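You operate a simulated robot arm through the tools that you are given. There is no shell and no other tool.

Carry out the task below with a simulated two-armed robot. There is one attempt and no reset: what you move stays moved.

JOB
Pick up the yellow blank module with one hand, pass it to the other hand and put it on the top of the back bench.

The check looks at the end state, three seconds after you hand in, the way a careful person would. Anything else that was tipped, shoved, dropped, spilled or broken makes it a failure.

ROBOT AND FRAMES
Two 7-joint arms with three-finger grippers on one trunk, on a base that moves. Base frame: it is fixed to the floor where the robot stands at the start and does not move with it; the origin is under the middle of the robot, x ahead of it, y to its left, z up; the surface under the hand at the start is at about z = 0.14. Units: m, degrees, N and s.
The left shoulder is at the start at [0.099, 0.126, 1.038], the right one opposite. With the tool pointing down near the work surface each hand reaches from about 0.1 to 0.52 m from the robot's upright axis, wherever it stands, measured 20 degrees to its own side. Places, roughly: top of the back bench [1, -2.5, 0.8]. Payload 2.94 kg a hand.
Tool frame (each hand has its own): the origin (TCP) lies between the finger pads and is the grasp point; the fingertips stand 0.03 m ahead of it; z points along the fingers, y is the line along which they close. The gripper opens to 0.128 m; its body begins 0.093 m behind the TCP.
Orientation is that of the tool frame in the base frame, as a unit quaternion [w, x, y, z]. With the fingers straight down and closing along the base's y, the tool's x points along the base's -x, its y along +y and its z along -z.

CONTROLS
- The arms move only by the tool servo_tool. It takes "left_targets", "right_targets" or both (then of equal length, played together; a hand with none holds still); each is a list of rows, each a list of 7 numbers: the shift along the tool's x, y, z in mm, then the turn, a rotation vector about the tool's x, y, z in degrees, then the opening in per cent of the stroke, from 0 (shut) to 100 (fully open). In form: [[tx, ty, tz, ax, ay, az, gripper], ...]. A call has 1 to 20 rows; each row is the pose to reach, as a shift and turn from the pose commanded when the call began, along the tool's axes at that moment. Rows are played at 5 a second. More than 0.05 m and 8.6 degrees between two rows, or a gripper value outside its range, and nothing of the call is played. A pose out of reach is approached as far as the arm can. The call stops where the force on the tool passes 40 N (or 10 N more than at its start, if that is more) or the arm is blocked; 0.2 s more then pass. The fingers move at their own pace (about 0.0842 m/s each) and stop on an object; they squeeze with about 21 N. The grip force told is the motor's: it shows also when the fingers shut on nothing. Time passes only in rows, and 0.2 s behind the last, so rows that repeat a pose let the fingers close. The reply holds the time, the measured pose of the TCP, the force on the tool along the base axes, the opening and the grip force, in the units named above and with some noise, with the torque about the TCP (base axes, N m) and any sound that the robot's microphone picked up.
- Cameras (640 x 400 px; columns grow to the right, rows downward): "scene" is now at [0.2084, 0.0256, 1.159]; the picture's right is [0.37, -0.93, 0.00], its down [-0.82, -0.33, -0.47] and it looks along [0.44, 0.17, -0.88] (base axes); focal length 295 px, centre (320, 200). "left" rides on the left gripper at [0.069, 0.015, -0.12] in its tool frame; the picture's right is [-0.21, 0.98, 0.00], its down [-0.82, -0.18, -0.54] and it looks along [-0.53, -0.12, 0.84] (tool axes); focal length 251 px, centre (320, 200). "right" rides on the right gripper at [0.069, -0.015, -0.12] in its tool frame; the picture's right is [0.21, 0.98, 0.00], its down [-0.82, 0.18, -0.54] and it looks along [-0.53, 0.12, 0.84] (tool axes); focal length 251 px, centre (320, 200).
- snapshot(camera): a new picture of that camera. It takes no simulated time.
- move_column(by): moves the trunk up (or, below 0, down) by that many m; the arms and the scene camera ride with it, the base frame stays. It gives what a move gives, with no picture.
- base_move(legs): drives the robot by 1 to 6 legs, each [ahead, left, turn to the left] in m, m and degrees, along the robot's own axes; the way and the turn of a leg run together, so that a leg with both is an arc; at most 1.5 m and 180 degrees a leg. The arms and the cameras ride along, it lands a little off, and it stops where it bumps. It gives what a move gives.
- aim_head(pan, tilt): turns the head with the scene camera to pan (to the left, within 80 degrees either way) and tilt (down, from -29 to 69), counted from straight ahead of the robot (the tilt from the chest, where the trunk bows). It gives what a move gives.
- pixel_to_xyz(camera, pixels): for up to 12 pixels [column, row] of the newest picture of that camera ("zoom" is the newest enlarged one), the place [x, y, z] in the base frame of the surface seen there, good to about 0.002 m. It takes no simulated time.
- zoom(camera, box): a new picture of the part [left, top, right, bottom] of that camera's present view, enlarged. It takes no simulated time.
- hand_in(): hands the job in; it is judged then, once.

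Unless the task says otherwise, let go and move clear before handing in.

The tools are called after "Emit:" as a command line: name --argument value ..., lists and objects as JSON in quotes. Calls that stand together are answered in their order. servo_tool: Moves the arms, as the interface text tells. Its arguments: {"type":"object","properties":{"left_targets":{"type":"array"},"right_targets":{"type":"array"}},"required":[]} The other tools are called the same way: move_column (by) moves the trunk up or down; base_move (legs) drives the base; aim_head (pan, tilt) turns the head that bears the scene camera; snapshot (camera) takes a picture; pixel_to_xyz (camera, pixels) gives the place of the surface under pixels of a picture; zoom (camera, box) takes an enlarged picture of a part of a camera's view; hand_in () hands the job in.

At the start:

```text
time_s: 0.0
left_tcp_pos: [0.4255, 0.2378, 0.7543]
left_ee_rot: [0.0, 0.0, 1.0, 0.0]
left_wrist_force: [-0.2, 0.0, 0.4]
left_ft_torque: [0.04, 0.0, 0.01]
left_opening: 0.1279
left_gripper_force: 0.1
right_tcp_pos: [0.4825, -0.0766, 0.7281]
right_ee_rot: [0.0, 0.0, 1.0, 0.0]
right_wrist_force: [0.9, -0.8, -0.3]
right_ft_torque: [-0.03, 0.03, -0.02]
right_opening: 0.1281
right_gripper_force: 0.1
trunk travel left (down, up): [-0.25, 0.297]
robot x, y, heading: [0.0005, -0.0012, -0.2]
head pan, tilt (commanded): [21.8, 62.0]
```

scene: 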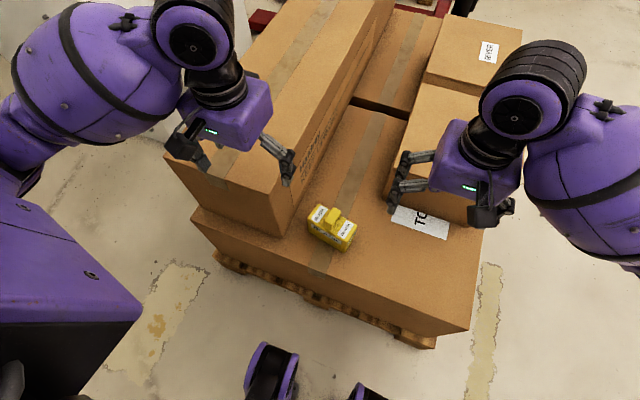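
right: 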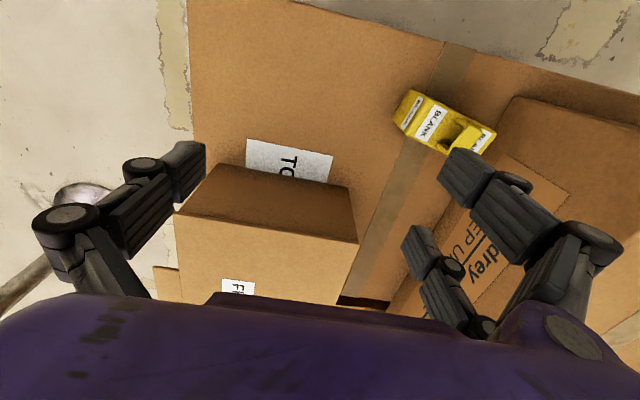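
left: 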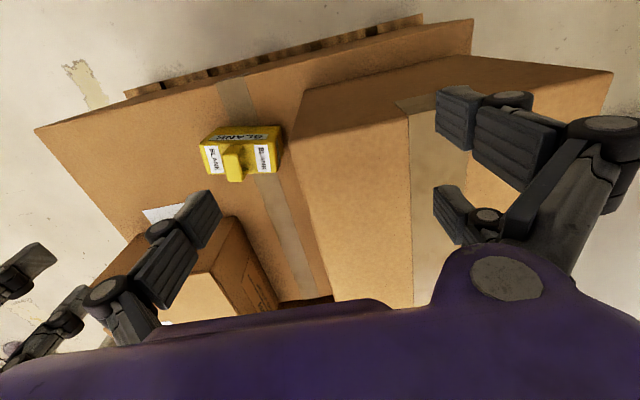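

The scene picture shows the yellow module at about pixel (331, 227), on a carton between two taller cartons. I'll zoom in on it and measure it.

Emit:
zoom --camera "scene" --box '[260, 170, 420, 290]'

Emit:
pixel_to_xyz --camera "scene" --pixels '[[318, 212], [333, 216], [345, 228], [330, 237], [300, 240], [370, 240], [340, 190], [285, 190], [230, 190], [430, 185], [280, 150], [345, 315]]'

```text
3.33 times, centred on (340, 230) of scene
```

zoom: 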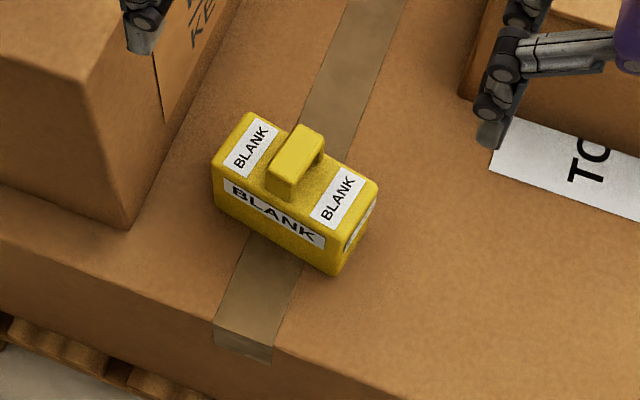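

```text
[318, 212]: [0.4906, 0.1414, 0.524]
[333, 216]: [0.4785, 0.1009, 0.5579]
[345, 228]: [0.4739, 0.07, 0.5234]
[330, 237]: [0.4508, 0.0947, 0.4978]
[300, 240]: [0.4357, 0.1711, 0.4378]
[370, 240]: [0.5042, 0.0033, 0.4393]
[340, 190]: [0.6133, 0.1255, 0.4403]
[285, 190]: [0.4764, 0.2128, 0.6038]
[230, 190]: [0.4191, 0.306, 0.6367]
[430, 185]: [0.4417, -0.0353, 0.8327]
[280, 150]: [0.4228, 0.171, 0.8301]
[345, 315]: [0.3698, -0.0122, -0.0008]
```

The module is about 0.085 m tall, standing on the carton top at z≈0.44, and its handle reaches z≈0.558. I'll measure its corners and the handle in the enlarged picture.

Emit:
pixel_to_xyz --camera "zoom" --pixels '[[250, 115], [216, 162], [376, 185], [336, 238], [300, 128], [322, 142], [272, 178], [292, 188], [298, 155], [332, 270], [218, 200], [358, 228]]'

Emit:
aim_head --pan -60 --tilt 15

Emit:
snapshot --camera "scene"

```text
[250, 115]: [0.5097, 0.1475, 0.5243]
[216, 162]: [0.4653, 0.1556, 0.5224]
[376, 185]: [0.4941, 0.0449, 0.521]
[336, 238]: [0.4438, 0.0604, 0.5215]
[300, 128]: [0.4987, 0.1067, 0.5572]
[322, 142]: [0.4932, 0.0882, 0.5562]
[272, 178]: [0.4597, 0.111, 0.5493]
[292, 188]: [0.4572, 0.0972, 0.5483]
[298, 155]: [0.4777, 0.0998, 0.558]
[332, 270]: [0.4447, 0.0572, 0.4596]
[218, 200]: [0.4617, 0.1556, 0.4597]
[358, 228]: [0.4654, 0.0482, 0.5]
```

```text
time_s: 1.6
left_tcp_pos: [0.4265, 0.2377, 0.7546]
left_ee_rot: [0.0, 0.0, 1.0, 0.001]
left_wrist_force: [0.0, 0.7, 0.6]
left_ft_torque: [0.01, 0.0, -0.02]
left_opening: 0.128
left_gripper_force: 0.1
right_tcp_pos: [0.4816, -0.0768, 0.7279]
right_ee_rot: [0.0, 0.0, 1.0, 0.0]
right_wrist_force: [0.2, 0.3, -0.4]
right_ft_torque: [0.02, 0.03, 0.01]
right_opening: 0.1279
right_gripper_force: 0.1
trunk travel left (down, up): [-0.25, 0.297]
robot x, y, heading: [-0.0009, 0.0013, 0.1]
head pan, tilt (commanded): [-60.0, 15.0]
```

```text
taken
```

scene: 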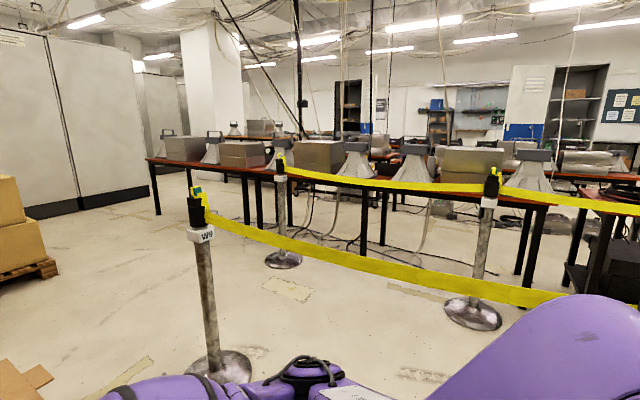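

The head view shows a long bench with a red-brown top behind yellow belt stanchions at pixels (205, 230), (280, 170) and (490, 190). I'll measure the benches, posts and belts.

Emit:
pixel_to_xyz --camera "scene" --pixels '[[155, 158], [240, 172], [390, 182], [530, 203], [215, 365], [283, 262], [472, 315], [205, 230], [300, 240], [480, 285], [280, 160], [490, 190]]'

Emit:
zoom --camera "scene" --box '[140, 120, 340, 245]'

Emit:
zoom --camera "scene" --box '[300, 120, 640, 332]'

```text
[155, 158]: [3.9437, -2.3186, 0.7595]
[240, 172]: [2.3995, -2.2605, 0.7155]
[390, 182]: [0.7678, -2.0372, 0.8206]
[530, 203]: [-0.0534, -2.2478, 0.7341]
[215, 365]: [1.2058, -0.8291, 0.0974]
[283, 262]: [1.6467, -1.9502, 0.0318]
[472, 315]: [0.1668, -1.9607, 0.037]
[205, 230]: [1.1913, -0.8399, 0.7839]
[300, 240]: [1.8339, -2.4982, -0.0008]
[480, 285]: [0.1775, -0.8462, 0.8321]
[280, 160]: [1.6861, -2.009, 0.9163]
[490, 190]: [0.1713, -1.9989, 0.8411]
```

```text
3.20 times, centred on (240, 182) of scene
```

zoom: 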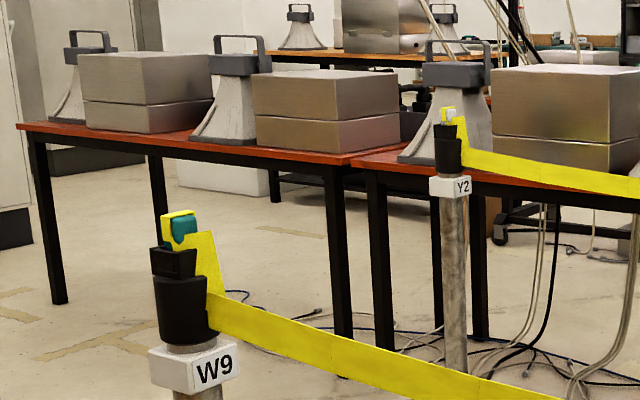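

```text
1.88 times, centred on (470, 226) of scene
```

zoom: 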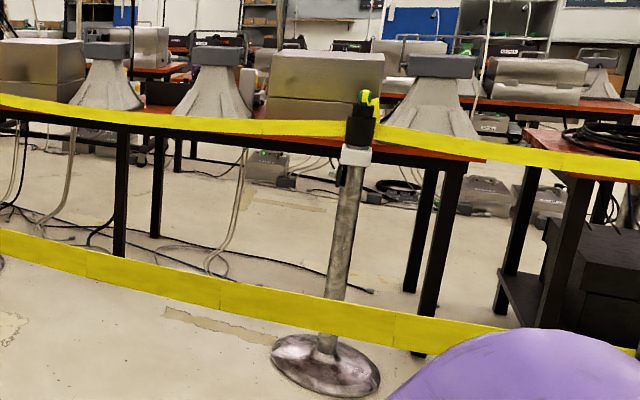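

Posts W9 (1.19, -0.84) and Y2 (1.68, -2.0) carry belts that run off to the right, so the way to the bench seems to be around the left of both. I'll measure the bench edges, the seam and the items on it.

Emit:
zoom --camera "scene" --box '[200, 130, 360, 230]'

Emit:
pixel_to_xyz --camera "zoom" --pixels '[[30, 140], [150, 152], [184, 163], [200, 145], [190, 172], [240, 175], [320, 165], [480, 160], [400, 195], [250, 150], [60, 130], [560, 210]]'

Emit:
aim_head --pan -80 --tilt 15

Emit:
snapshot --camera "scene"

```text
4.00 times, centred on (280, 180) of scene
```

zoom: 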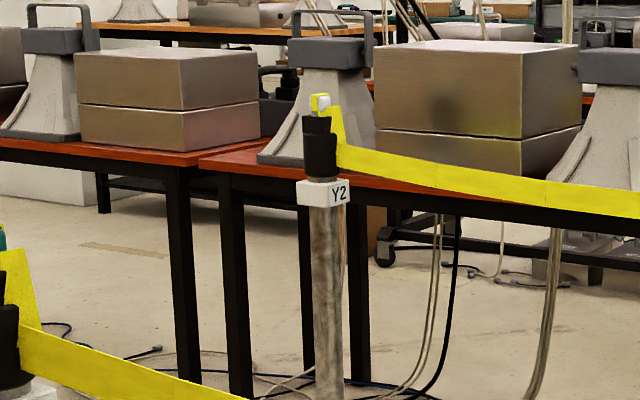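

```text
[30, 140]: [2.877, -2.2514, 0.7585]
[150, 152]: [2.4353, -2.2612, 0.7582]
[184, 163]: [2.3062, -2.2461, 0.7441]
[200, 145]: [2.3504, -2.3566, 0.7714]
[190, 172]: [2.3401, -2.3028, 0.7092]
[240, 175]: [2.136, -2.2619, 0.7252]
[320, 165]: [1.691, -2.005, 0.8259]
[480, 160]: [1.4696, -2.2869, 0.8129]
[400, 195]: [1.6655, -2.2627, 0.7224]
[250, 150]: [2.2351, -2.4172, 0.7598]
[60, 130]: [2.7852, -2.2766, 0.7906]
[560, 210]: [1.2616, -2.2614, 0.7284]
```

```text
time_s: 2.4
left_tcp_pos: [0.4259, 0.2373, 0.7536]
left_ee_rot: [0.0, 0.0, 1.0, 0.0]
left_wrist_force: [0.0, 0.6, 0.4]
left_ft_torque: [0.01, -0.02, 0.01]
left_opening: 0.1281
left_gripper_force: 0.0
right_tcp_pos: [0.4815, -0.0758, 0.7285]
right_ee_rot: [-0.001, 0.0, 1.0, 0.0]
right_wrist_force: [0.4, -0.9, -0.4]
right_ft_torque: [-0.02, -0.05, 0.01]
right_opening: 0.128
right_gripper_force: 0.0
trunk travel left (down, up): [-0.25, 0.297]
robot x, y, heading: [-0.0023, 0.0004, -0.3]
head pan, tilt (commanded): [-80.0, 15.0]
```

```text
taken
```

scene: 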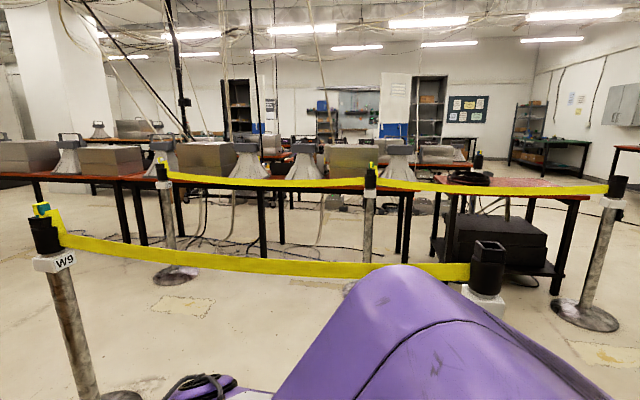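

The second belt runs the length of the bench and the front belt ends at a post near pixel (488, 265). I'll measure those ends and the bench's right end.

Emit:
pixel_to_xyz --camera "scene" --pixels '[[488, 260], [617, 190], [585, 318], [370, 180], [412, 188], [410, 250], [440, 185], [560, 200], [130, 180], [163, 170], [270, 266], [255, 185]]'

Emit:
zoom --camera "scene" --box '[130, 130, 290, 230]'

Emit:
zoom --camera "scene" --box '[270, 130, 430, 230]'

```text
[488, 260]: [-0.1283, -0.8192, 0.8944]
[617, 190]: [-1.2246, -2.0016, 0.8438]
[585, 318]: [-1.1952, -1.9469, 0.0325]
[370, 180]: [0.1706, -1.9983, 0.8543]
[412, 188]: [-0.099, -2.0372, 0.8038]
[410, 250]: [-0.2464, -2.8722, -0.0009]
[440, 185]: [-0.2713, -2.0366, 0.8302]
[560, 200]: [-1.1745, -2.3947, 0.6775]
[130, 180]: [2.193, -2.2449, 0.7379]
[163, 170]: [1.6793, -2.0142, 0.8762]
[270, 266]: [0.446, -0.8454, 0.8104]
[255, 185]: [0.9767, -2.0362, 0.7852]
```

```text
4.00 times, centred on (210, 180) of scene
```

zoom: 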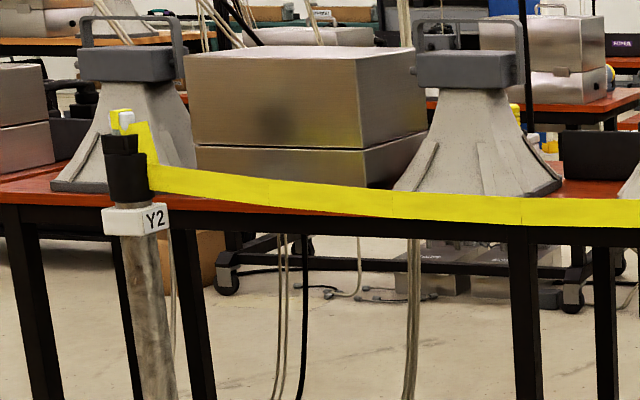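

```text
4.00 times, centred on (350, 180) of scene
```

zoom: 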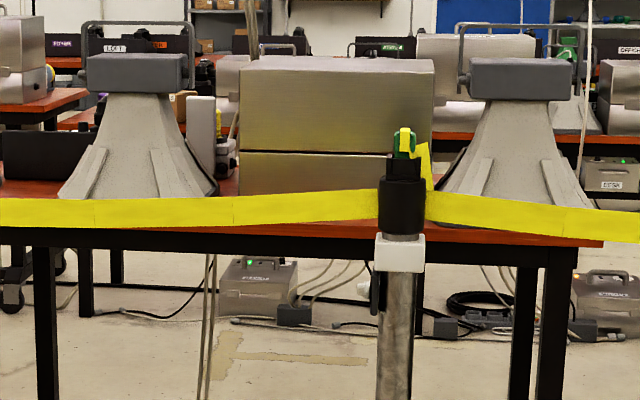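

The bench top is at z≈0.76 and its front edge at y≈-2.25. It runs from about x=-0.1 to 2.27, with the belt at y≈-2.03. I'll raise the trunk to see its top better.

Emit:
move_column --by 0.29

Emit:
aim_head --pan -68 --tilt 20

Emit:
snapshot --camera "scene"

Emit:
zoom --camera "scene" --box '[200, 80, 360, 180]'

Emit:
zoom --camera "scene" --box '[320, 80, 480, 180]'

```text
time_s: 5.3
left_tcp_pos: [0.4255, 0.2371, 1.0433]
left_ee_rot: [-0.002, -0.001, 1.0, 0.0]
left_wrist_force: [-0.4, -0.8, -0.1]
left_ft_torque: [0.0, 0.01, -0.01]
left_opening: 0.1279
left_gripper_force: 0.0
right_tcp_pos: [0.4821, -0.076, 1.0173]
right_ee_rot: [-0.001, 0.0, 1.0, -0.001]
right_wrist_force: [-0.7, 0.9, 0.6]
right_ft_torque: [0.02, 0.0, -0.02]
right_opening: 0.128
right_gripper_force: 0.0
trunk travel left (down, up): [-0.54, 0.007]
robot x, y, heading: [0.0006, -0.0015, 0.2]
head pan, tilt (commanded): [-80.0, 15.0]
```

```text
time_s: 6.0
left_tcp_pos: [0.4269, 0.2378, 1.0455]
left_ee_rot: [0.0, -0.001, 1.0, 0.0]
left_wrist_force: [0.2, 1.2, 0.2]
left_ft_torque: [0.0, 0.0, 0.01]
left_opening: 0.1279
left_gripper_force: 0.0
right_tcp_pos: [0.4814, -0.0758, 1.0185]
right_ee_rot: [0.0, 0.0, 1.0, 0.0]
right_wrist_force: [0.0, 0.3, 0.1]
right_ft_torque: [0.01, 0.01, -0.04]
right_opening: 0.1279
right_gripper_force: 0.1
trunk travel left (down, up): [-0.54, 0.007]
robot x, y, heading: [-0.0041, -0.003, 0.3]
head pan, tilt (commanded): [-68.0, 20.0]
```

```text
taken
```

scene: 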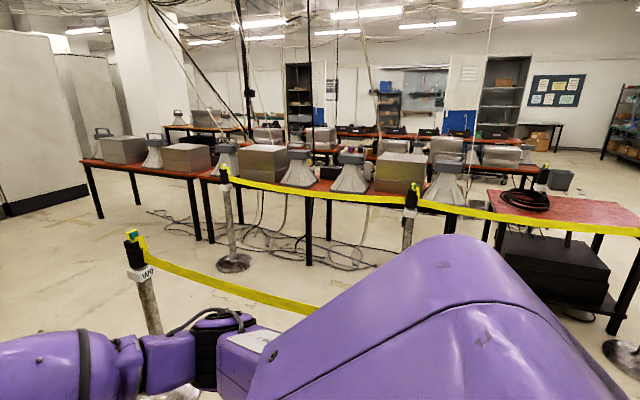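

```text
4.00 times, centred on (280, 130) of scene
```

zoom: 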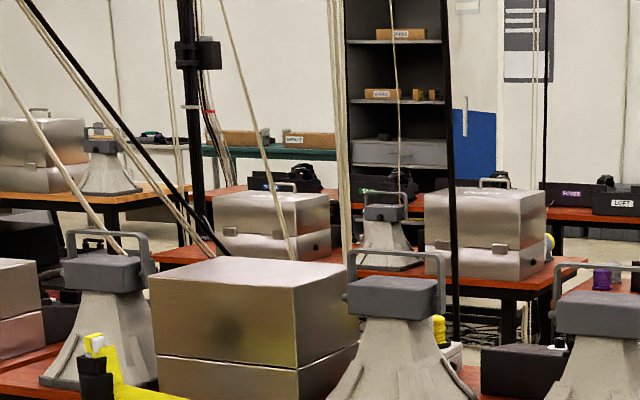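

```text
4.00 times, centred on (400, 130) of scene
```

zoom: 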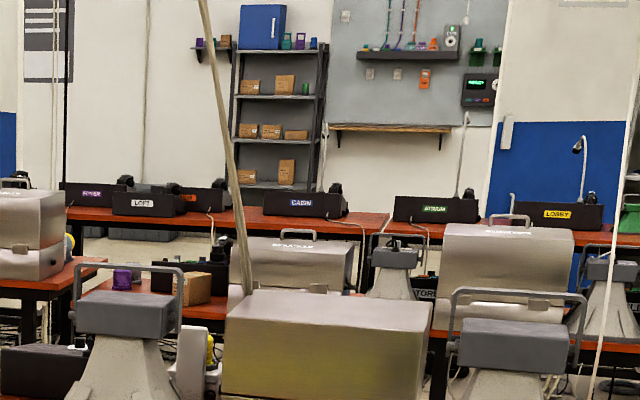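

The bench row nearest the belt fits the named place [1, -2.5, 0.8]. I'll zoom in on its top to find free spots.

Emit:
zoom --camera "scene" --box '[180, 130, 320, 218]'

Emit:
zoom --camera "scene" --box '[260, 130, 400, 218]'

Emit:
zoom --camera "scene" --box '[360, 140, 520, 240]'

```text
4.55 times, centred on (250, 174) of scene
```

zoom: 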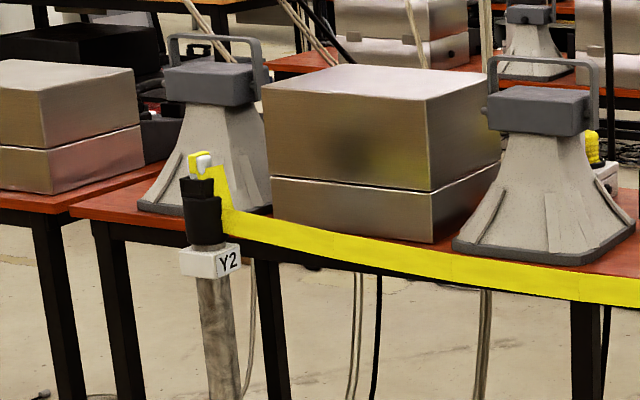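

```text
4.55 times, centred on (330, 174) of scene
```

zoom: 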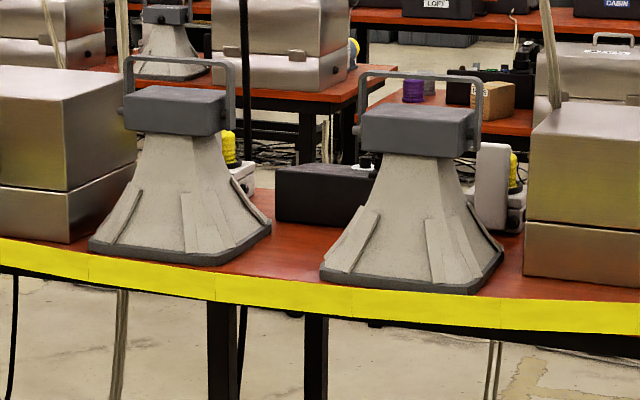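

```text
4.00 times, centred on (440, 190) of scene
```

zoom: 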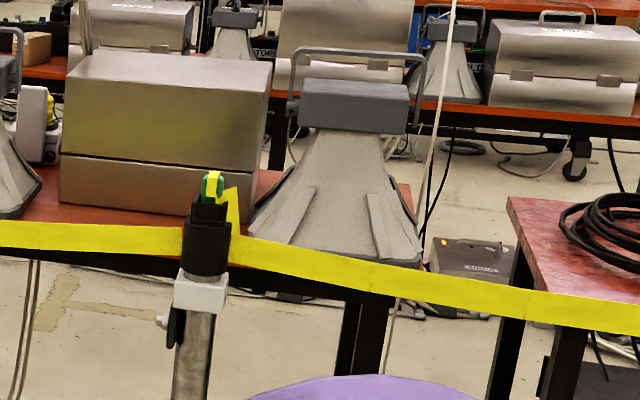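

Between the cones at zoom pixels (180, 240) and (410, 270) there is open bench in front of a black box, around (290, 245). I'll measure it, taking a fresh zoom first.

Emit:
zoom --camera "scene" --box '[260, 130, 400, 218]'

Emit:
pixel_to_xyz --camera "zoom" --pixels '[[290, 270], [270, 235], [322, 262], [290, 230], [280, 220], [340, 225], [90, 250], [270, 225], [320, 275], [500, 260], [250, 275], [150, 280]]'

Emit:
pixel_to_xyz --camera "zoom" --pixels '[[330, 290], [500, 305], [520, 275], [520, 240], [400, 110], [300, 170], [330, 200], [240, 150], [430, 300], [212, 250], [60, 220], [262, 205]]'

```text
4.55 times, centred on (330, 174) of scene
```

zoom: 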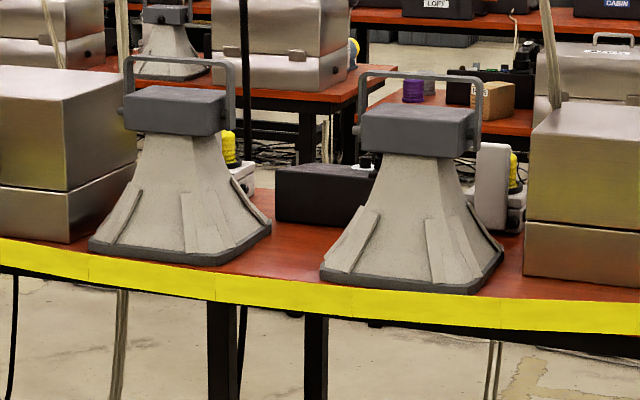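

```text
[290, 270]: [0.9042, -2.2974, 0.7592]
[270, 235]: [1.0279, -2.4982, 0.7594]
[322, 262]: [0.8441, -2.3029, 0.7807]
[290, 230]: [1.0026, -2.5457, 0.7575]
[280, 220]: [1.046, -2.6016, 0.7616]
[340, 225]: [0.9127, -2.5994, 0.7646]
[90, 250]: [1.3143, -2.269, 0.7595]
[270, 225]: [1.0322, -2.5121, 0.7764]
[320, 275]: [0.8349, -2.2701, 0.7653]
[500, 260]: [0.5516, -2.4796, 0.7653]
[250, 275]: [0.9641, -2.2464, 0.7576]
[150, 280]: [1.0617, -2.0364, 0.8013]
```

```text
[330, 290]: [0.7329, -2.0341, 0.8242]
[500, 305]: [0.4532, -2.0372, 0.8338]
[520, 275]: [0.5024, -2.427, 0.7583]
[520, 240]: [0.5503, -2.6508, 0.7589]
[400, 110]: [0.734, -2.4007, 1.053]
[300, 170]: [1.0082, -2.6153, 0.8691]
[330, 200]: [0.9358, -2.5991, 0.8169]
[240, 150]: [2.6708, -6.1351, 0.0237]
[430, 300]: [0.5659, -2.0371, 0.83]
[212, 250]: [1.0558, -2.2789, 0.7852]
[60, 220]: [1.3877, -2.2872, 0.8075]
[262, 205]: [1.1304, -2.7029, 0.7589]
```

Bench top z=0.759 is free from x≈0.85 to 1.03 and y≈-2.27 to -2.59, between two cones, with the belt (z≈0.82) in front at y≈-2.03. Before picking I'll look at the fingers and at the floor around the robot.

Emit:
snapshot --camera "left"

Emit:
pixel_to_xyz --camera "left" --pixels '[[210, 205], [185, 235], [445, 105], [445, 140], [440, 200], [460, 235], [510, 130], [160, 225], [215, 225], [470, 115], [440, 190], [470, 215]]'

Emit:
aim_head --pan 0 --tilt 50

Emit:
snapshot --camera "scene"

```text
taken
```

left: 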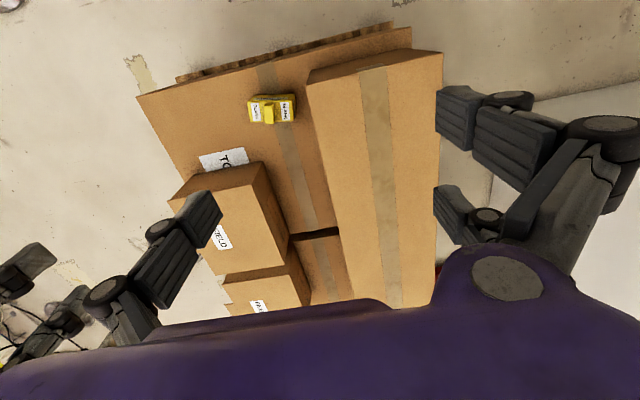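

```text
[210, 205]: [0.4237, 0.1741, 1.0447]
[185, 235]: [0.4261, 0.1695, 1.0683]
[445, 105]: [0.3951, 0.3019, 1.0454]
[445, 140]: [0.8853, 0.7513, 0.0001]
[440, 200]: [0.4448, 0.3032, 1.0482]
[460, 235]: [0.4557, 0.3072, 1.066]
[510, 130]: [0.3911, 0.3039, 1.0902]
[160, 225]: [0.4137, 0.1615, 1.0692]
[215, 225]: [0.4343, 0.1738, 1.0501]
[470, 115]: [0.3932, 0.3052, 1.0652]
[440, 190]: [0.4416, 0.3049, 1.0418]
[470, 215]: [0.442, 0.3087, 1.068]
```

```text
time_s: 7.4
left_tcp_pos: [0.4267, 0.2373, 1.0438]
left_ee_rot: [0.0, 0.001, 1.0, 0.0]
left_wrist_force: [0.3, -0.4, 0.4]
left_ft_torque: [-0.02, 0.01, 0.02]
left_opening: 0.1281
left_gripper_force: 0.1
right_tcp_pos: [0.4822, -0.0757, 1.0169]
right_ee_rot: [0.0, -0.001, 1.0, 0.0]
right_wrist_force: [0.9, 0.1, 0.2]
right_ft_torque: [0.02, 0.0, 0.0]
right_opening: 0.1281
right_gripper_force: 0.2
trunk travel left (down, up): [-0.54, 0.007]
robot x, y, heading: [0.0024, 0.001, -0.2]
head pan, tilt (commanded): [0.0, 50.0]
```

```text
taken
```

scene: 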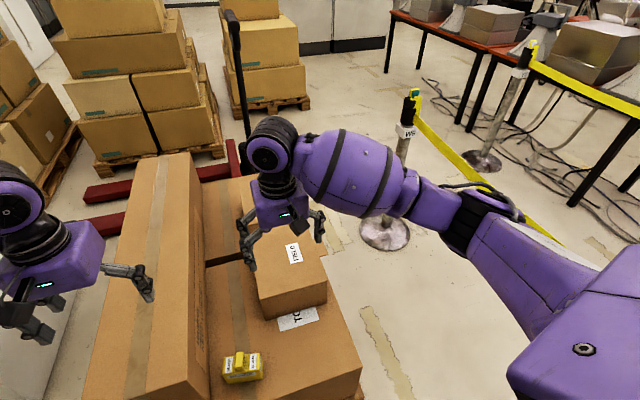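

The scene view shows the module at (241, 368), a low box to its right at (290, 270) and the tall box to its left. I'll measure their edges, and the first post's foot at (385, 232).

Emit:
pixel_to_xyz --camera "scene" --pixels '[[262, 290], [322, 280], [262, 312], [325, 300], [285, 245], [205, 380], [195, 300], [180, 250], [358, 370], [355, 350], [275, 180], [385, 232]]'

Emit:
aim_head --pan 10 --tilt 69

Emit:
snapshot --camera "scene"

```text
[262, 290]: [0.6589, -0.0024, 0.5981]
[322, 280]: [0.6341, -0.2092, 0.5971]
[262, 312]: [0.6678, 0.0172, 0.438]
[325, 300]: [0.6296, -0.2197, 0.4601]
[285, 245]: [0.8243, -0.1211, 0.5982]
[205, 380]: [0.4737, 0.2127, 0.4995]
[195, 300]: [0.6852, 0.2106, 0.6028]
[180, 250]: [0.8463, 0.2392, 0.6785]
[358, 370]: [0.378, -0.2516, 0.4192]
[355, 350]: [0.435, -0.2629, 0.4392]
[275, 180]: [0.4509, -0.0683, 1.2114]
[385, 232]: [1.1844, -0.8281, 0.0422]
```

```text
time_s: 8.2
left_tcp_pos: [0.4277, 0.2375, 1.0446]
left_ee_rot: [0.0, 0.0, 1.0, 0.0]
left_wrist_force: [0.1, 0.7, 1.2]
left_ft_torque: [-0.03, 0.0, 0.0]
left_opening: 0.1279
left_gripper_force: 0.1
right_tcp_pos: [0.4829, -0.0767, 1.0171]
right_ee_rot: [0.0, 0.0, 1.0, 0.0]
right_wrist_force: [-1.3, -0.2, -0.6]
right_ft_torque: [0.01, 0.01, -0.01]
right_opening: 0.1282
right_gripper_force: 0.0
trunk travel left (down, up): [-0.54, 0.007]
robot x, y, heading: [-0.0001, -0.001, 0.1]
head pan, tilt (commanded): [10.0, 68.8]
```

```text
taken
```

scene: 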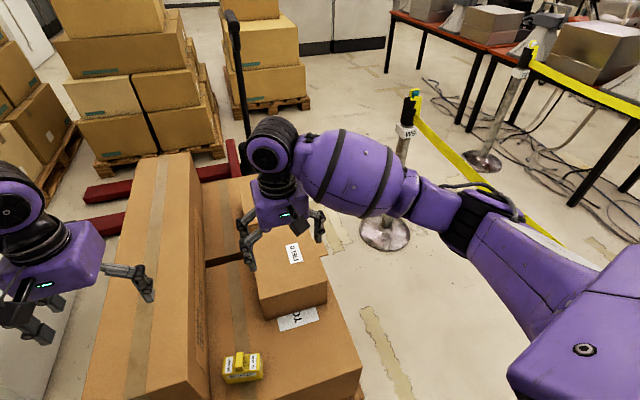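

The picture still looks like the one before the head turned, so I'll take a new one. So far: the low box front is at x≈0.63 with its top at 0.598, and the tall box wall is at y≈0.21.

Emit:
snapshot --camera "scene"

```text
taken
```

scene: 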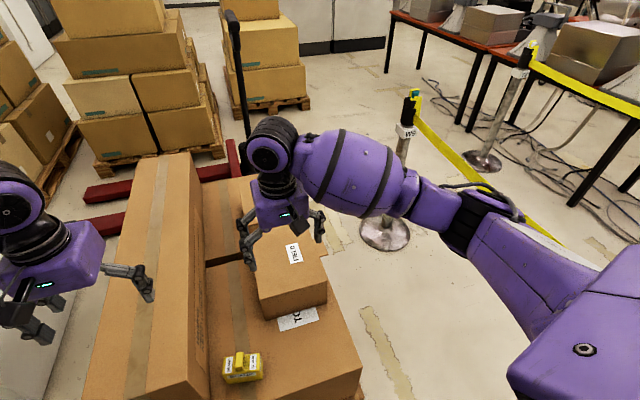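

The picture has not changed since the last head command, so I'll turn the head again and look.

Emit:
aim_head --pan 15 --tilt 60

```text
time_s: 8.9
left_tcp_pos: [0.427, 0.2375, 1.0441]
left_ee_rot: [0.0, 0.0, 1.0, 0.0]
left_wrist_force: [0.3, 0.0, -0.4]
left_ft_torque: [0.01, 0.0, 0.02]
left_opening: 0.1283
left_gripper_force: 0.0
right_tcp_pos: [0.482, -0.0781, 1.0192]
right_ee_rot: [-0.001, 0.0, 1.0, 0.0]
right_wrist_force: [-0.9, 0.1, -1.0]
right_ft_torque: [0.02, -0.01, 0.02]
right_opening: 0.1281
right_gripper_force: 0.0
trunk travel left (down, up): [-0.54, 0.007]
robot x, y, heading: [-0.0008, 0.0011, 0.1]
head pan, tilt (commanded): [15.0, 60.0]
```

Emit:
snapshot --camera "scene"

```text
taken
```

scene: 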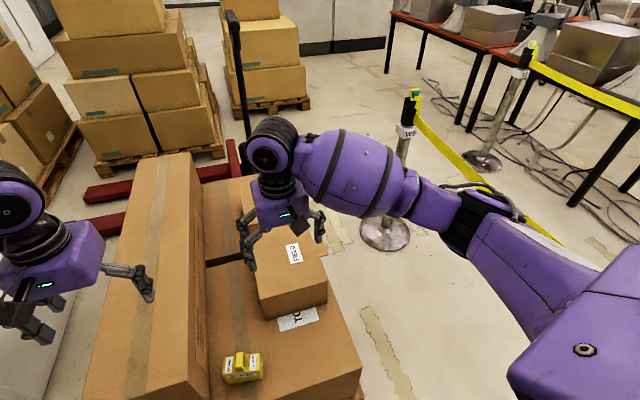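

The camera seems to have stopped at about pan -22, tilt 43 although 15, 60 is commanded. I'll command another direction to see whether the head still moves.

Emit:
aim_head --pan -40 --tilt 30

Emit:
snapshot --camera "scene"

```text
time_s: 10.2
left_tcp_pos: [0.4264, 0.2376, 1.0446]
left_ee_rot: [0.001, 0.0, 1.0, 0.0]
left_wrist_force: [0.0, 0.0, -0.5]
left_ft_torque: [-0.01, 0.0, 0.0]
left_opening: 0.128
left_gripper_force: 0.0
right_tcp_pos: [0.4826, -0.0781, 1.0187]
right_ee_rot: [0.0, 0.0, 1.0, 0.0]
right_wrist_force: [0.2, -0.2, -0.4]
right_ft_torque: [0.01, 0.01, 0.01]
right_opening: 0.1278
right_gripper_force: 0.1
trunk travel left (down, up): [-0.54, 0.007]
robot x, y, heading: [0.0014, -0.0006, -0.1]
head pan, tilt (commanded): [-40.0, 30.0]
```

```text
taken
```

scene: 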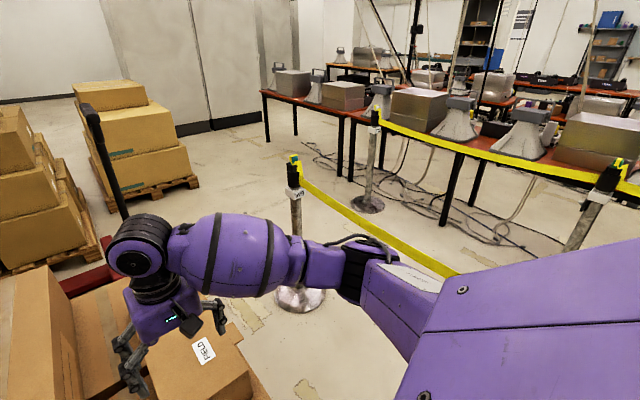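

The head moved this time. I'll command pan 15, tilt 60 again to see whether it gets there.

Emit:
aim_head --pan 15 --tilt 60

Emit:
snapshot --camera "scene"

```text
time_s: 11.4
left_tcp_pos: [0.4274, 0.2364, 1.0464]
left_ee_rot: [0.0, 0.0, 1.0, 0.0]
left_wrist_force: [-0.2, -1.1, 0.2]
left_ft_torque: [0.04, -0.01, 0.02]
left_opening: 0.1281
left_gripper_force: 0.2
right_tcp_pos: [0.4834, -0.0765, 1.0178]
right_ee_rot: [0.0, 0.001, 1.0, -0.001]
right_wrist_force: [-0.1, 0.1, 0.3]
right_ft_torque: [-0.01, 0.0, 0.01]
right_opening: 0.1278
right_gripper_force: 0.0
trunk travel left (down, up): [-0.54, 0.007]
robot x, y, heading: [-0.002, -0.0034, -0.3]
head pan, tilt (commanded): [15.0, 60.0]
```

```text
taken
```

scene: 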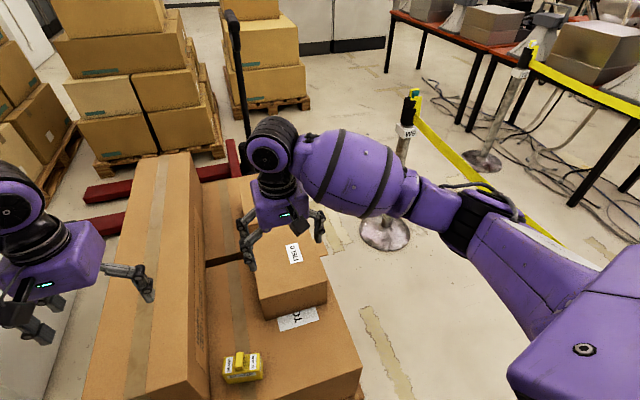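

The head stops at the same place again while the trunk is raised. I'll lower the trunk by 0.29 m to where it started, which was clear, and check the head there.

Emit:
move_column --by -0.29

Emit:
aim_head --pan 15 --tilt 60

Emit:
snapshot --camera "scene"

```text
time_s: 14.3
left_tcp_pos: [0.4259, 0.2375, 0.7555]
left_ee_rot: [-0.001, 0.0, 1.0, 0.0]
left_wrist_force: [-1.4, -0.6, -0.6]
left_ft_torque: [0.01, 0.02, 0.0]
left_opening: 0.1281
left_gripper_force: 0.1
right_tcp_pos: [0.4816, -0.0759, 0.7274]
right_ee_rot: [0.0, 0.0, 1.0, 0.0]
right_wrist_force: [-1.0, 0.2, -0.3]
right_ft_torque: [0.0, 0.03, -0.02]
right_opening: 0.1281
right_gripper_force: 0.1
trunk travel left (down, up): [-0.25, 0.297]
robot x, y, heading: [-0.0025, -0.0015, -0.2]
head pan, tilt (commanded): [15.0, 60.0]
```

```text
time_s: 14.9
left_tcp_pos: [0.4265, 0.2384, 0.7542]
left_ee_rot: [0.0, 0.0, 1.0, 0.0]
left_wrist_force: [0.3, 0.6, -0.1]
left_ft_torque: [0.02, 0.0, 0.0]
left_opening: 0.128
left_gripper_force: 0.1
right_tcp_pos: [0.4824, -0.0763, 0.7279]
right_ee_rot: [0.0, 0.001, 1.0, -0.001]
right_wrist_force: [0.0, 0.0, 0.3]
right_ft_torque: [0.0, -0.02, -0.04]
right_opening: 0.128
right_gripper_force: 0.0
trunk travel left (down, up): [-0.25, 0.297]
robot x, y, heading: [-0.0015, -0.0001, 0.2]
head pan, tilt (commanded): [15.0, 60.0]
```

```text
taken
```

scene: 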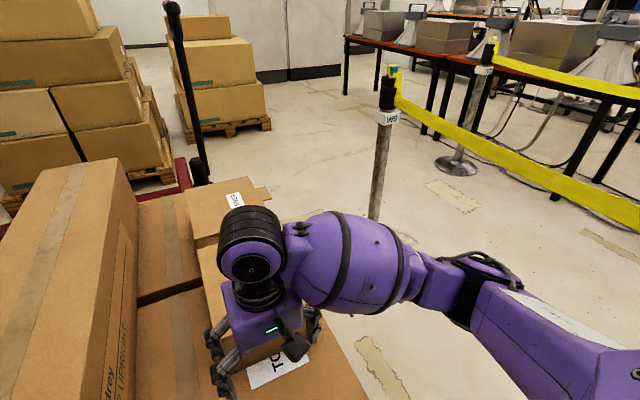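

The head is still at about pan -25, tilt 43. I'll try larger commands to see how it responds.

Emit:
aim_head --pan 60 --tilt 65

Emit:
snapshot --camera "scene"

Emit:
aim_head --pan 21.8 --tilt 40

Emit:
snapshot --camera "scene"

```text
time_s: 16.1
left_tcp_pos: [0.4274, 0.2374, 0.7549]
left_ee_rot: [0.0, 0.0, 1.0, 0.0]
left_wrist_force: [-0.5, 0.0, 0.0]
left_ft_torque: [-0.05, 0.02, 0.0]
left_opening: 0.1281
left_gripper_force: 0.1
right_tcp_pos: [0.4826, -0.0766, 0.7293]
right_ee_rot: [0.0, 0.0, 1.0, 0.0]
right_wrist_force: [-0.9, -0.8, -0.8]
right_ft_torque: [-0.04, 0.04, 0.04]
right_opening: 0.1281
right_gripper_force: 0.0
trunk travel left (down, up): [-0.25, 0.297]
robot x, y, heading: [0.001, -0.0004, 0.2]
head pan, tilt (commanded): [60.0, 65.0]
```

```text
taken
```

scene: 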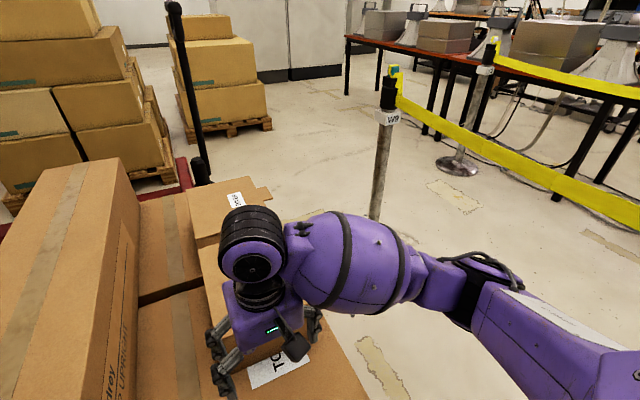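

```text
time_s: 17.1
left_tcp_pos: [0.4258, 0.2378, 0.7552]
left_ee_rot: [0.0, 0.0, 1.0, 0.0]
left_wrist_force: [-0.1, 0.0, 1.0]
left_ft_torque: [-0.01, 0.05, -0.02]
left_opening: 0.1279
left_gripper_force: 0.0
right_tcp_pos: [0.4827, -0.0773, 0.7284]
right_ee_rot: [0.0, 0.0, 1.0, 0.0]
right_wrist_force: [-0.3, 0.6, 1.0]
right_ft_torque: [-0.03, 0.01, -0.04]
right_opening: 0.1282
right_gripper_force: 0.1
trunk travel left (down, up): [-0.25, 0.297]
robot x, y, heading: [0.0016, -0.0012, -0.1]
head pan, tilt (commanded): [21.8, 40.0]
```

```text
taken
```

scene: 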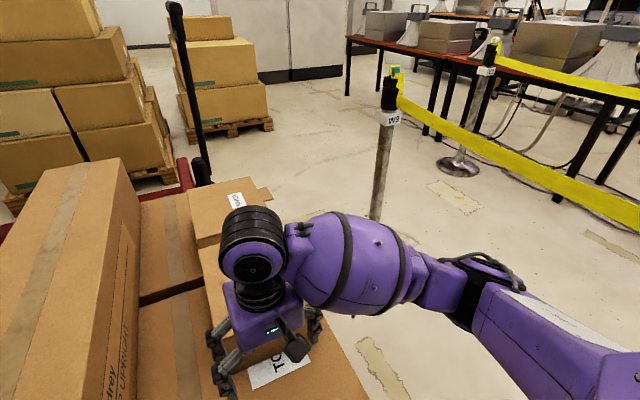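

The picture does not change for either command. I'll test pan and tilt one at a time.

Emit:
aim_head --pan -30 --tilt 62

Emit:
snapshot --camera "scene"

Emit:
aim_head --pan 20 --tilt 20

Emit:
snapshot --camera "scene"

```text
time_s: 18.3
left_tcp_pos: [0.4271, 0.2381, 0.755]
left_ee_rot: [0.0, 0.001, 1.0, 0.0]
left_wrist_force: [-1.1, -0.5, 0.1]
left_ft_torque: [-0.03, -0.01, 0.03]
left_opening: 0.1281
left_gripper_force: 0.0
right_tcp_pos: [0.4827, -0.0763, 0.7297]
right_ee_rot: [0.001, 0.0, 1.0, 0.001]
right_wrist_force: [-1.0, -0.2, 0.0]
right_ft_torque: [-0.03, 0.0, 0.05]
right_opening: 0.1279
right_gripper_force: 0.0
trunk travel left (down, up): [-0.25, 0.297]
robot x, y, heading: [-0.002, 0.0018, 0.1]
head pan, tilt (commanded): [-30.0, 62.0]
```

```text
taken
```

scene: 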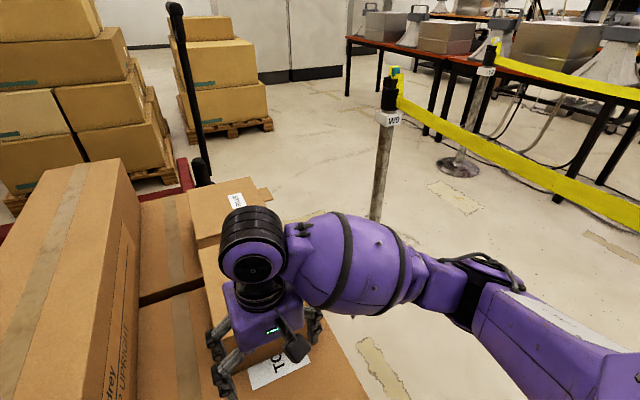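

```text
time_s: 19.5
left_tcp_pos: [0.4263, 0.2375, 0.7547]
left_ee_rot: [0.0, 0.0, 1.0, 0.001]
left_wrist_force: [0.1, 0.7, -0.3]
left_ft_torque: [-0.01, -0.04, 0.02]
left_opening: 0.1279
left_gripper_force: 0.0
right_tcp_pos: [0.4823, -0.0756, 0.7295]
right_ee_rot: [0.0, 0.0, 1.0, 0.0]
right_wrist_force: [-0.2, -0.4, 0.3]
right_ft_torque: [-0.01, 0.0, 0.04]
right_opening: 0.1284
right_gripper_force: 0.0
trunk travel left (down, up): [-0.25, 0.297]
robot x, y, heading: [-0.0004, -0.0015, 0.3]
head pan, tilt (commanded): [20.0, 20.0]
```

```text
taken
```

scene: 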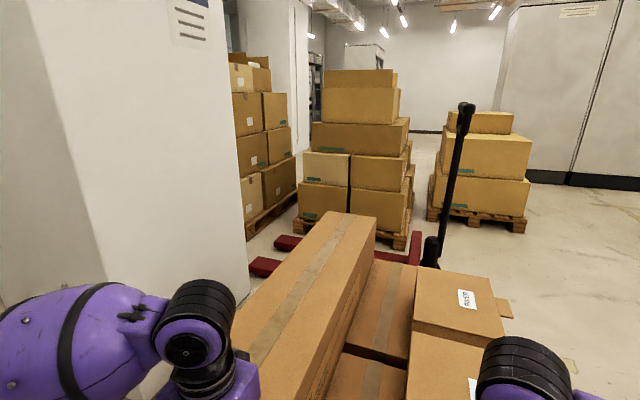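

At tilt 20 the head did reach pan 20. I'll tilt down in steps from here.

Emit:
aim_head --pan 20 --tilt 38

Emit:
snapshot --camera "scene"

Emit:
aim_head --pan 20 --tilt 56

Emit:
snapshot --camera "scene"

```text
time_s: 20.3
left_tcp_pos: [0.427, 0.2382, 0.7544]
left_ee_rot: [0.0, 0.0, 1.0, -0.001]
left_wrist_force: [0.0, -0.1, 0.2]
left_ft_torque: [0.01, 0.0, -0.02]
left_opening: 0.1276
left_gripper_force: 0.0
right_tcp_pos: [0.4824, -0.0761, 0.7279]
right_ee_rot: [0.0, 0.0, 1.0, 0.0]
right_wrist_force: [-0.9, 0.4, -0.3]
right_ft_torque: [0.04, 0.0, -0.01]
right_opening: 0.128
right_gripper_force: 0.2
trunk travel left (down, up): [-0.25, 0.297]
robot x, y, heading: [-0.0004, 0.0, 0.2]
head pan, tilt (commanded): [20.0, 38.0]
```

```text
taken
```

scene: 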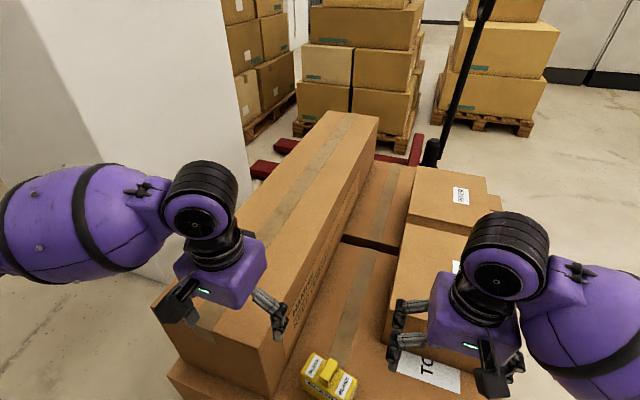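

```text
time_s: 21.1
left_tcp_pos: [0.4265, 0.2379, 0.7548]
left_ee_rot: [0.0, 0.0, 1.0, 0.0]
left_wrist_force: [0.6, 0.7, -0.1]
left_ft_torque: [0.0, 0.03, -0.02]
left_opening: 0.1279
left_gripper_force: 0.1
right_tcp_pos: [0.4823, -0.0757, 0.728]
right_ee_rot: [0.0, 0.0, 1.0, 0.0]
right_wrist_force: [-0.1, -0.2, 0.2]
right_ft_torque: [0.02, -0.02, 0.0]
right_opening: 0.1281
right_gripper_force: 0.1
trunk travel left (down, up): [-0.25, 0.297]
robot x, y, heading: [0.0006, 0.0026, 0.1]
head pan, tilt (commanded): [20.0, 56.0]
```

```text
taken
```

scene: 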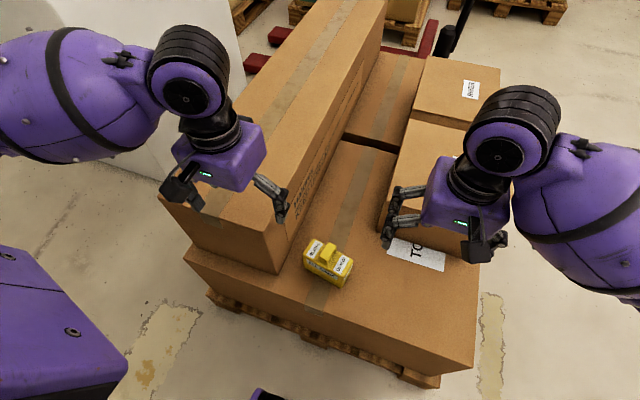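

Now the view shows the module at (328, 263), both hands and the boxes. The head only jams when it turns across while tilted far down. I'll zoom in on the module and measure it from here.

Emit:
zoom --camera "scene" --box '[280, 220, 376, 280]'

Emit:
snapshot --camera "right"

```text
6.67 times, centred on (328, 250) of scene
```

zoom: 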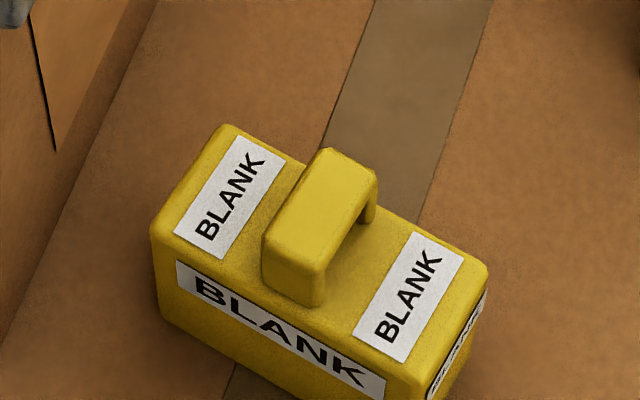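

```text
taken
```

right: 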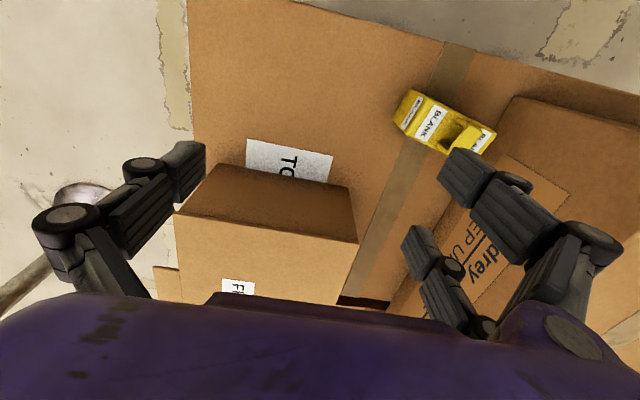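

Emit:
pixel_to_xyz --camera "zoom" --pixels '[[228, 130], [155, 228], [480, 268], [408, 370], [328, 156], [370, 176], [270, 250], [312, 270], [320, 215], [375, 235], [170, 260], [480, 320]]'

Emit:
servo_tool --right_targets '[[0, 0, 0, 0, 0, -8, 100], [0, 0, 0, 0, 0, -16, 100], [0, 0, 0, 0, 0, -24, 100], [0, 0, 0, 0, 0, -32, 100], [0, 0, 0, 0, 0, -40, 100], [0, 0, 0, 0, 0, -48, 100], [0, 0, 0, 0, 0, -56, 100], [0, 0, 0, 0, 0, -64, 100], [0, 0, 0, 0, 0, -72, 100], [0, 0, 0, 0, 0, -79, 100]]'

Emit:
snapshot --camera "scene"

```text
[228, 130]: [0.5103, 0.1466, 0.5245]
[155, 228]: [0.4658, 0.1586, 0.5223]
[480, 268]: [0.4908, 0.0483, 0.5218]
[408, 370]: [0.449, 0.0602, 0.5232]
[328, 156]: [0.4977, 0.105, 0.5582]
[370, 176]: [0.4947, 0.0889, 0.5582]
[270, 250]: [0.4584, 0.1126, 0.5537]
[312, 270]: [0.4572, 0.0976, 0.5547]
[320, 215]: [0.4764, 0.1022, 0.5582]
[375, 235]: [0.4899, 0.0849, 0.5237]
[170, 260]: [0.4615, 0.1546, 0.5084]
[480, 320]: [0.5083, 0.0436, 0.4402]
```

```text
time_s: 23.3
left_tcp_pos: [0.4258, 0.238, 0.7541]
left_ee_rot: [0.0, 0.0, 1.0, 0.0]
left_wrist_force: [0.2, 0.3, 0.1]
left_ft_torque: [0.0, -0.02, 0.03]
left_opening: 0.1279
left_gripper_force: 0.1
right_tcp_pos: [0.482, -0.0754, 0.7292]
right_ee_rot: [-0.001, -0.638, 0.77, 0.0]
right_wrist_force: [0.4, 0.4, -0.3]
right_ft_torque: [0.02, 0.02, 0.01]
right_opening: 0.1282
right_gripper_force: 0.0
trunk travel left (down, up): [-0.25, 0.297]
robot x, y, heading: [0.0009, -0.0002, -0.2]
head pan, tilt (commanded): [20.0, 56.0]
```

```text
taken
```

scene: 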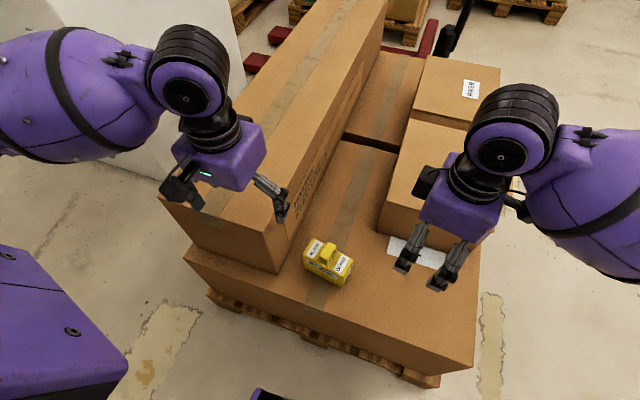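

The right hand has turned as wanted, with its two-finger side facing the robot. The module centre is about (0.478, 0.102), yaw about -11°. I'll move the left hand out of the way, and tilt the right hand 25° outward while bringing it above the right half of the module.

Emit:
servo_tool --left_targets '[[0, 20, -10, 0, 0, 0, 100], [0, 40, -20, 0, 0, 0, 100], [0, 60, -30, 0, 0, 0, 100], [0, 80, -40, 0, 0, 0, 100], [0, 100, -50, 0, 0, 0, 100], [0, 100, -50, 0, 0, 0, 100], [0, 100, -50, 0, 0, 0, 100], [0, 100, -50, 0, 0, 0, 100]]' --right_targets '[[0, 0, 0, 0, 0, 0, 100], [0, 0, 0, 0, 0, 0, 100], [-25, 6, 0, 0, -4, 0, 100], [-50, 12, 0, 0, -8, 0, 100], [-75, 19, 0, 0, -13, 0, 100], [-100, 25, 0, 0, -17, 0, 100], [-125, 32, 0, 0, -21, 0, 100], [-145.7, 37, 0, 0, -25, 0, 100]]'

Emit:
snapshot --camera "scene"

Emit:
snapshot --camera "right"

```text
time_s: 25.1
left_tcp_pos: [0.4263, 0.3355, 0.8041]
left_ee_rot: [-0.001, 0.0, 1.0, 0.0]
left_wrist_force: [0.1, -0.2, -0.1]
left_ft_torque: [-0.02, -0.02, 0.03]
left_opening: 0.1279
left_gripper_force: 0.1
right_tcp_pos: [0.4729, 0.0725, 0.7275]
right_ee_rot: [0.167, -0.62, 0.754, 0.139]
right_wrist_force: [-0.1, -0.5, -0.4]
right_ft_torque: [0.03, 0.01, -0.01]
right_opening: 0.1281
right_gripper_force: 0.0
trunk travel left (down, up): [-0.25, 0.297]
robot x, y, heading: [-0.0043, 0.0012, 0.1]
head pan, tilt (commanded): [20.0, 56.0]
```

```text
taken
```

scene: 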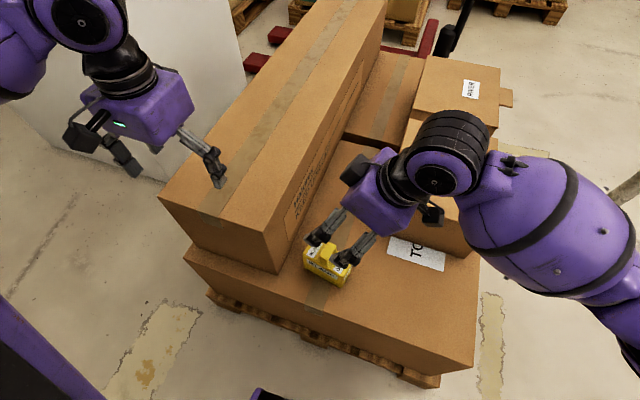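

```text
taken
```

right: 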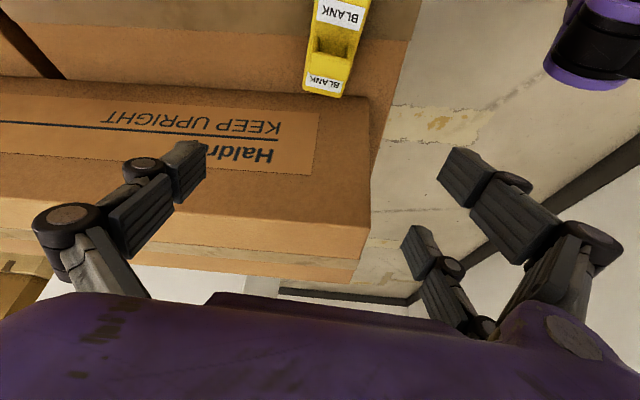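

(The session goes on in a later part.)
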